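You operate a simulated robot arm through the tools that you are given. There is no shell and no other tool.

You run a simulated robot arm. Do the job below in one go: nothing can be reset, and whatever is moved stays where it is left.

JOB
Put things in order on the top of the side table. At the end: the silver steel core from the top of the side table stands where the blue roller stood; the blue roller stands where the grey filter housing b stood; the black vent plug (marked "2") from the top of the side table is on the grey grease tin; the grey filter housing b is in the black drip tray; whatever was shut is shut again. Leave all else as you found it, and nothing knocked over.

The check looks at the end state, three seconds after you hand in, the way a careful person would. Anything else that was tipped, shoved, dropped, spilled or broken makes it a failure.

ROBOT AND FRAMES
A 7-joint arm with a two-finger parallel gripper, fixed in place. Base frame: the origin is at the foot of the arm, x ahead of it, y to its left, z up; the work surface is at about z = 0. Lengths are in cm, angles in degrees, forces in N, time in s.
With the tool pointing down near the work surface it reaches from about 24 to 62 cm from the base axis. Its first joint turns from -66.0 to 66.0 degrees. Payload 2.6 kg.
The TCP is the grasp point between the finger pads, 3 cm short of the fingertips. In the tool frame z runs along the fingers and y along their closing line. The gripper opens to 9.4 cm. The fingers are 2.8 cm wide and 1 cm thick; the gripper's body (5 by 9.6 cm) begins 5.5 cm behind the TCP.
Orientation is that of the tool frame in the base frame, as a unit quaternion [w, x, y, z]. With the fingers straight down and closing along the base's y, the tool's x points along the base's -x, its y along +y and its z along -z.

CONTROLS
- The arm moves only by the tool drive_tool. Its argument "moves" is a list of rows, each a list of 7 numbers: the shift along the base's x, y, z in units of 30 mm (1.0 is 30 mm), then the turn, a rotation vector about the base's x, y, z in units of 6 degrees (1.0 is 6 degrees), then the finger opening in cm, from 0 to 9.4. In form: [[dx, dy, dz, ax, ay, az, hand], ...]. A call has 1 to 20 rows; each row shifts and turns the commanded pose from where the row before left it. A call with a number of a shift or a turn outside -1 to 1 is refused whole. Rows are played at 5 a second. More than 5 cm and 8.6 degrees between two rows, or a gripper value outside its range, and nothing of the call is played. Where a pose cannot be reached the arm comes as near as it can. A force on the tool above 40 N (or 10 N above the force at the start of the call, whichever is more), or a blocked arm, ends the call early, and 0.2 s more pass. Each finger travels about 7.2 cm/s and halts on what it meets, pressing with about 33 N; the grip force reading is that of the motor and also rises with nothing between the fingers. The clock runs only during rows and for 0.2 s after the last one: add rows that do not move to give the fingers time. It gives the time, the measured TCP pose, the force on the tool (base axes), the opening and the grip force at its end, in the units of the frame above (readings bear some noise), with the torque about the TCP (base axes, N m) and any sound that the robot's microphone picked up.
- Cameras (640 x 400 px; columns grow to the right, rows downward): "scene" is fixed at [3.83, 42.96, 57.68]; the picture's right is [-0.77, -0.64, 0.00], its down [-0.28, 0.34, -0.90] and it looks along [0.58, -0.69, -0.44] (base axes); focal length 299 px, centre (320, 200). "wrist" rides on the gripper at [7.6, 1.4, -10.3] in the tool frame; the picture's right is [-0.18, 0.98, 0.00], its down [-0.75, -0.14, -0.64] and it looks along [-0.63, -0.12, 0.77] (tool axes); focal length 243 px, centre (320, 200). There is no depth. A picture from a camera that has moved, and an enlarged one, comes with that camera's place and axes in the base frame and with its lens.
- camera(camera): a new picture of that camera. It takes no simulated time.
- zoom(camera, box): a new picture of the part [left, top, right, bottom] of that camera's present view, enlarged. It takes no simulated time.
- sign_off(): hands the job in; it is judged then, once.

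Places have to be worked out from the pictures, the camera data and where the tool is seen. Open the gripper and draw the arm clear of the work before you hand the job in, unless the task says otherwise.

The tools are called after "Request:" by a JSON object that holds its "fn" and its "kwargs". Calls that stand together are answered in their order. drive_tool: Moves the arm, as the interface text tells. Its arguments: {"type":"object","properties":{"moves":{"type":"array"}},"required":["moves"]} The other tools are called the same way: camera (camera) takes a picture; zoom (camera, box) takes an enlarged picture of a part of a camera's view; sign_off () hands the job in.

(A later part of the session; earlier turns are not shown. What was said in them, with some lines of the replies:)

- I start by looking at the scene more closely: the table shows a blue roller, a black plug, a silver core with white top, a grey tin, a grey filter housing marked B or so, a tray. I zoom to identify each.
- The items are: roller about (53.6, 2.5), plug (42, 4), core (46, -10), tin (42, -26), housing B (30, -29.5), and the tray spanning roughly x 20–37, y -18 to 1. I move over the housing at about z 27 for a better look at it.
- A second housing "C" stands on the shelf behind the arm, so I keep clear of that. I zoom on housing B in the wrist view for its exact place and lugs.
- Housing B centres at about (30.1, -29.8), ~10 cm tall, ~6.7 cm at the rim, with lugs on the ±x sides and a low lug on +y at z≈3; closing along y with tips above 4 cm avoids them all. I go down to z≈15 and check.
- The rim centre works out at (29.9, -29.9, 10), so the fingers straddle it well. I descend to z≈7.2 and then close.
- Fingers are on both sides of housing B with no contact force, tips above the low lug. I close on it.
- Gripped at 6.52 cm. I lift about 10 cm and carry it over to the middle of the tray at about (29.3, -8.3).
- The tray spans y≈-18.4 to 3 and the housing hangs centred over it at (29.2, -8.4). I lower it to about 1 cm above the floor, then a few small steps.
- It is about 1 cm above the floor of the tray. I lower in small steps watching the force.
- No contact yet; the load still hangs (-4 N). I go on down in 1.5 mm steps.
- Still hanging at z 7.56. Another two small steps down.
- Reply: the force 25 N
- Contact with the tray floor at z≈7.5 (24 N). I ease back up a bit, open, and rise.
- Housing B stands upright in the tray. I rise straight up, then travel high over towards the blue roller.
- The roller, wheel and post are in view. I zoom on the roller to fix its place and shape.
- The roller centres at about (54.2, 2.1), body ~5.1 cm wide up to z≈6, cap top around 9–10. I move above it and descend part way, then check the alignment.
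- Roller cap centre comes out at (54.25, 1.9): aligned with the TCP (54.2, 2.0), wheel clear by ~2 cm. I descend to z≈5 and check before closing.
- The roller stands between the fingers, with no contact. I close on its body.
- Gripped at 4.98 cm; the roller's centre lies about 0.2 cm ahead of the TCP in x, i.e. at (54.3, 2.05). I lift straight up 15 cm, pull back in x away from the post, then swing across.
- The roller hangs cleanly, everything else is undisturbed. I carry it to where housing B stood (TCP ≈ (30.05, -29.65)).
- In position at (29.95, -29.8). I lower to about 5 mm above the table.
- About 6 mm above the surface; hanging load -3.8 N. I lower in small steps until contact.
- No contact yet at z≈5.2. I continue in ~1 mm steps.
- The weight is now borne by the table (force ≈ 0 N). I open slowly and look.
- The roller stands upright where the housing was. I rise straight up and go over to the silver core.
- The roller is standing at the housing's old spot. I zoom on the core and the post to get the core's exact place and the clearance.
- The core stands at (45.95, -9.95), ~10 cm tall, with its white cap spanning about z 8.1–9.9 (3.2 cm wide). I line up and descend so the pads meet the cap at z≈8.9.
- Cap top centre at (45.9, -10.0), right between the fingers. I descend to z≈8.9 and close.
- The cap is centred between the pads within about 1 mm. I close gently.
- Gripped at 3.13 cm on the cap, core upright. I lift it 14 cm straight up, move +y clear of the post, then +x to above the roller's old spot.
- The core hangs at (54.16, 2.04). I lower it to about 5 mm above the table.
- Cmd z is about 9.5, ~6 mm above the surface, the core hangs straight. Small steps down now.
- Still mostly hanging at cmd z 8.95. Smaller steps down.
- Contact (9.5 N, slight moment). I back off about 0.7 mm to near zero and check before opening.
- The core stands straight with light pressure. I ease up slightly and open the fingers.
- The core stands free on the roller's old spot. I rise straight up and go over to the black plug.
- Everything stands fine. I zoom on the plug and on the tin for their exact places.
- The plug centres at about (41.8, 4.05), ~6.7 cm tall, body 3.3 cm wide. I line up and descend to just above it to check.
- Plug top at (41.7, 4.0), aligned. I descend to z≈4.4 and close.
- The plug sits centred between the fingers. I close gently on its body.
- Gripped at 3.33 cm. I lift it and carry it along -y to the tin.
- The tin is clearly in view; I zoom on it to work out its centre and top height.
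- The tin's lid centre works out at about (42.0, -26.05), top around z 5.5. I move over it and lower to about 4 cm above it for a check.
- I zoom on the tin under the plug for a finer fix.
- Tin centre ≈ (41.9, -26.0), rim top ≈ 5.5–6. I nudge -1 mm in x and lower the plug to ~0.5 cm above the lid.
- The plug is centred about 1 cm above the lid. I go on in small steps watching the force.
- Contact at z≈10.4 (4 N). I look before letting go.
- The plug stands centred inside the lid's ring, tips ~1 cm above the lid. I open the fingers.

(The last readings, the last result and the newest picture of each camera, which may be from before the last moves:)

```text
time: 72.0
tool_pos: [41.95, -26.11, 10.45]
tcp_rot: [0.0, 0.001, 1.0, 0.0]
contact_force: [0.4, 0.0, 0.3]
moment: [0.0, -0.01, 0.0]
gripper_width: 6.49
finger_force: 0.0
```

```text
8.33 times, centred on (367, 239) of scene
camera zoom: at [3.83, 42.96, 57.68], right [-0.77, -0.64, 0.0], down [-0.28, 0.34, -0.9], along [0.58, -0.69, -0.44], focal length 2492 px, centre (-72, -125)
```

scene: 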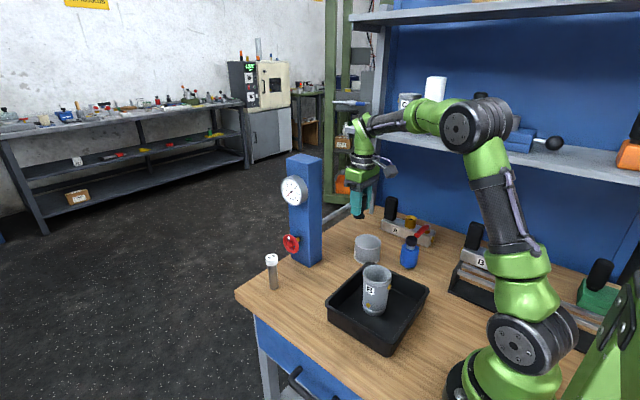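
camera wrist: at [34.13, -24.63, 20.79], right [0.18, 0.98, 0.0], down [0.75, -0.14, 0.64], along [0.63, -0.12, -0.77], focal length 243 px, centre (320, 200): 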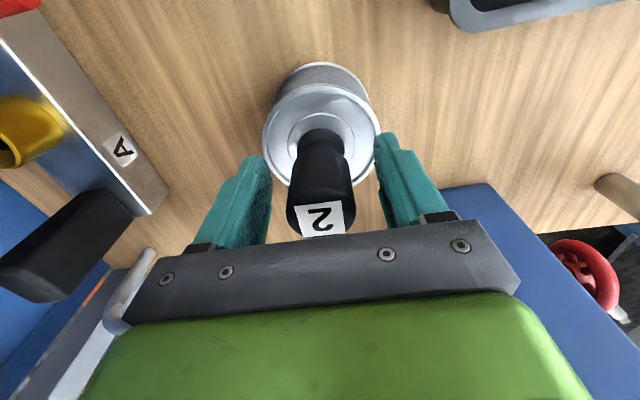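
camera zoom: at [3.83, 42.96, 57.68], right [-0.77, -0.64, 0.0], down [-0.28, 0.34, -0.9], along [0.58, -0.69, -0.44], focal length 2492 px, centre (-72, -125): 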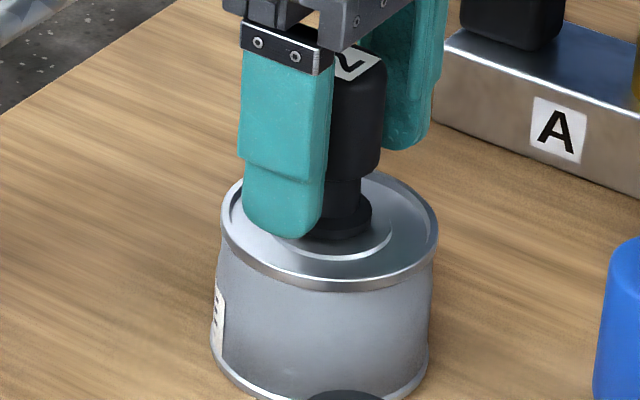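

The plug stands on the tin. I rise straight up, then draw back to about the starting pose clear of the work and view everything.

Request:
{"fn": "drive_tool", "kwargs": {"moves": [[0, 0, 0.3, 0, 0, 0, 6.5], [0, 0, 0.7, 0, 0, 0, 6.5], [0, 0, 0.9, 0, 0, 0, 6.5], [0, 0, 0.9, 0, 0, 0, 6.5], [0, 0, 0.9, 0, 0, 0, 6.5], [0, 0, 0.9, 0, 0, 0, 7.5], [0, 0, 0.9, 0, 0, 0, 8.5], [0, 0, 0.9, 0, 0, 0, 9.4], [0, 0, 0.9, 0, 0, 0, 9.4], [0, 0, 0.8, 0, 0, 0, 9.4], [-0.5, 0.3, 0.2, 0, 0, 0, 9.4], [-0.8, 0.5, 0.2, 0, 0, 0, 9.4], [-0.7, 0.5, 0, 0, 0, 0, 9.4], [-0.4, 0.4, 0, 0, 0, 0, 9.4], [0, 0, 0, 0, 0, 0, 9.4]]}}

Request:
{"fn": "camera", "kwargs": {"camera": "wrist"}}

Request:
{"fn": "camera", "kwargs": {"camera": "scene"}}

```text
time: 75.2
tool_pos: [34.63, -20.92, 35.92]
tcp_rot: [0.001, 0.0, 1.0, 0.0]
contact_force: [-0.3, -0.3, 0.4]
moment: [-0.02, 0.02, 0.01]
gripper_width: 9.39
finger_force: 0.1
```

```text
taken
camera wrist: at [26.88, -19.42, 46.33], right [0.18, 0.98, 0.0], down [0.75, -0.14, 0.64], along [0.63, -0.12, -0.77], focal length 243 px, centre (320, 200)
```

wrist: 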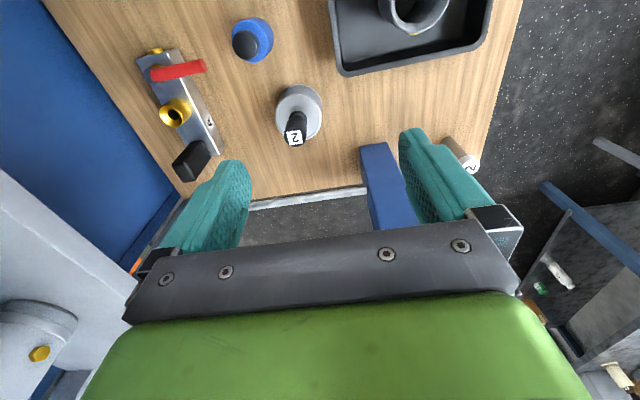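

```text
taken
```

scene: 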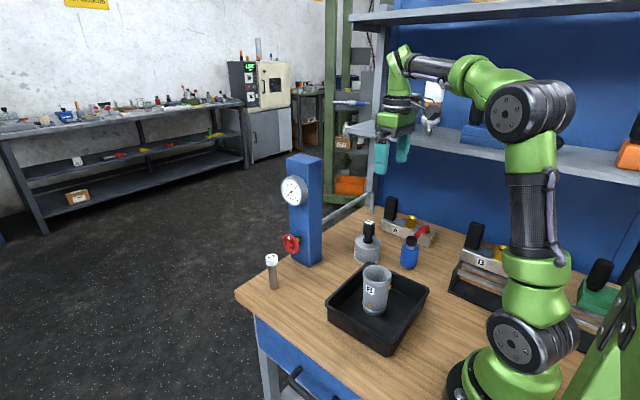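

The arm is back near its starting pose and all four items look placed. I zoom in for a final check of each.

Request:
{"fn": "zoom", "kwargs": {"camera": "scene", "box": [230, 210, 390, 330]}}

Request:
{"fn": "zoom", "kwargs": {"camera": "scene", "box": [340, 210, 500, 360]}}

Request:
{"fn": "zoom", "kwargs": {"camera": "scene", "box": [340, 60, 640, 200]}}

Request:
{"fn": "zoom", "kwargs": {"camera": "wrist", "box": [200, 0, 500, 190]}}

```text
3.33 times, centred on (310, 270) of scene
camera zoom: at [3.83, 42.96, 57.68], right [-0.77, -0.64, 0.0], down [-0.28, 0.34, -0.9], along [0.58, -0.69, -0.44], focal length 997 px, centre (353, -33)
```

zoom: 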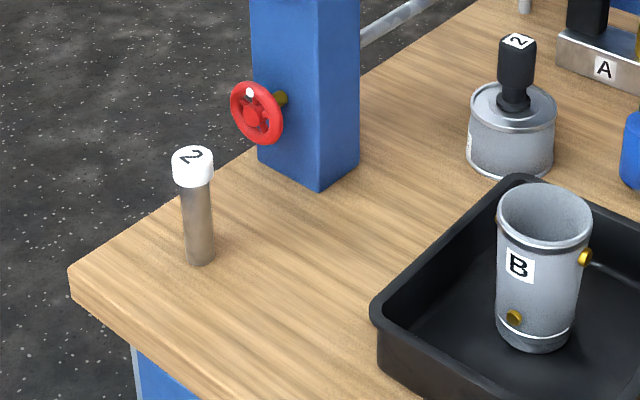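

```text
2.67 times, centred on (420, 285) of scene
camera zoom: at [3.83, 42.96, 57.68], right [-0.77, -0.64, 0.0], down [-0.28, 0.34, -0.9], along [0.58, -0.69, -0.44], focal length 797 px, centre (53, -27)
```

zoom: 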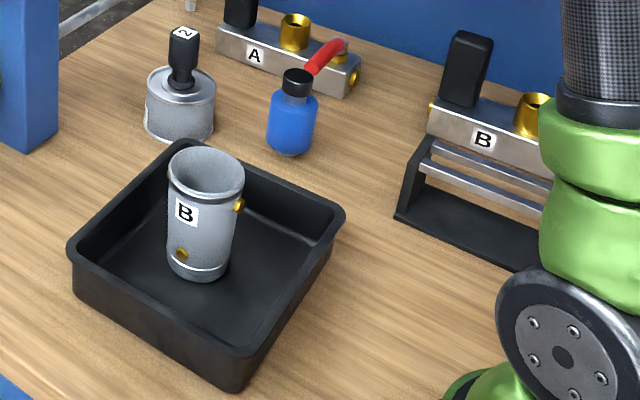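

```text
2.13 times, centred on (490, 130) of scene
camera zoom: at [3.83, 42.96, 57.68], right [-0.77, -0.64, 0.0], down [-0.28, 0.34, -0.9], along [0.58, -0.69, -0.44], focal length 638 px, centre (-43, 349)
```

zoom: 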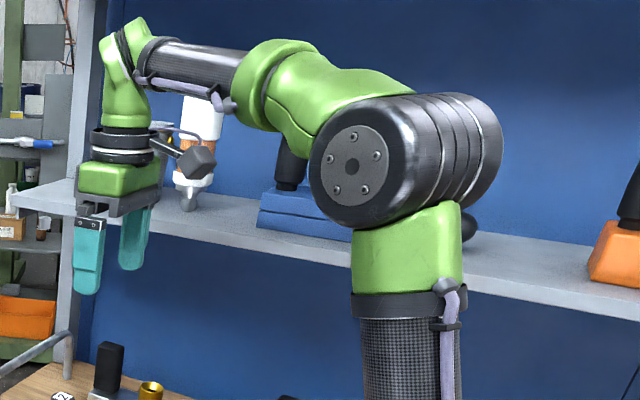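

```text
2.11 times, centred on (350, 95) of wrist
camera zoom: at [26.88, -19.42, 46.33], right [0.18, 0.98, 0.0], down [0.75, -0.14, 0.64], along [0.63, -0.12, -0.77], focal length 511 px, centre (257, 421)
```

zoom: 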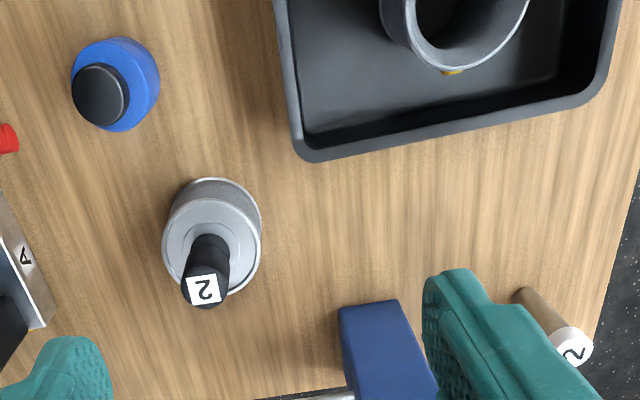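

Final views show everything in its place. The core's base is at nearly the same pixel as the roller's was, the roller is on the housing's old spot, the plug stands centred on the tin, and housing B stands upright in the unmoved tray. Nothing was opened, the gripper is open and the arm is clear, so I hand in.

Request:
{"fn": "sign_off", "kwargs": {}}

```text
The job is handed in.
```

The job is done and handed in. I don't have the check's result yet.

- **Silver steel core:** stands where the blue roller stood. Its base is within a few millimetres of the roller's old position in the pictures.
- **Blue roller:** stands upright where the grey filter housing b stood.
- **Black vent plug (marked "2"):** stands centred on the lid of the grey grease tin.
- **Grey filter housing b:** stands upright near the middle of the black drip tray. The tray did not move.

I didn't open anything, so whatever was shut stayed shut. Nothing was knocked over, and the last pictures show nothing else moved on the table. The gripper is open and the arm is back near its starting position, clear of the work.
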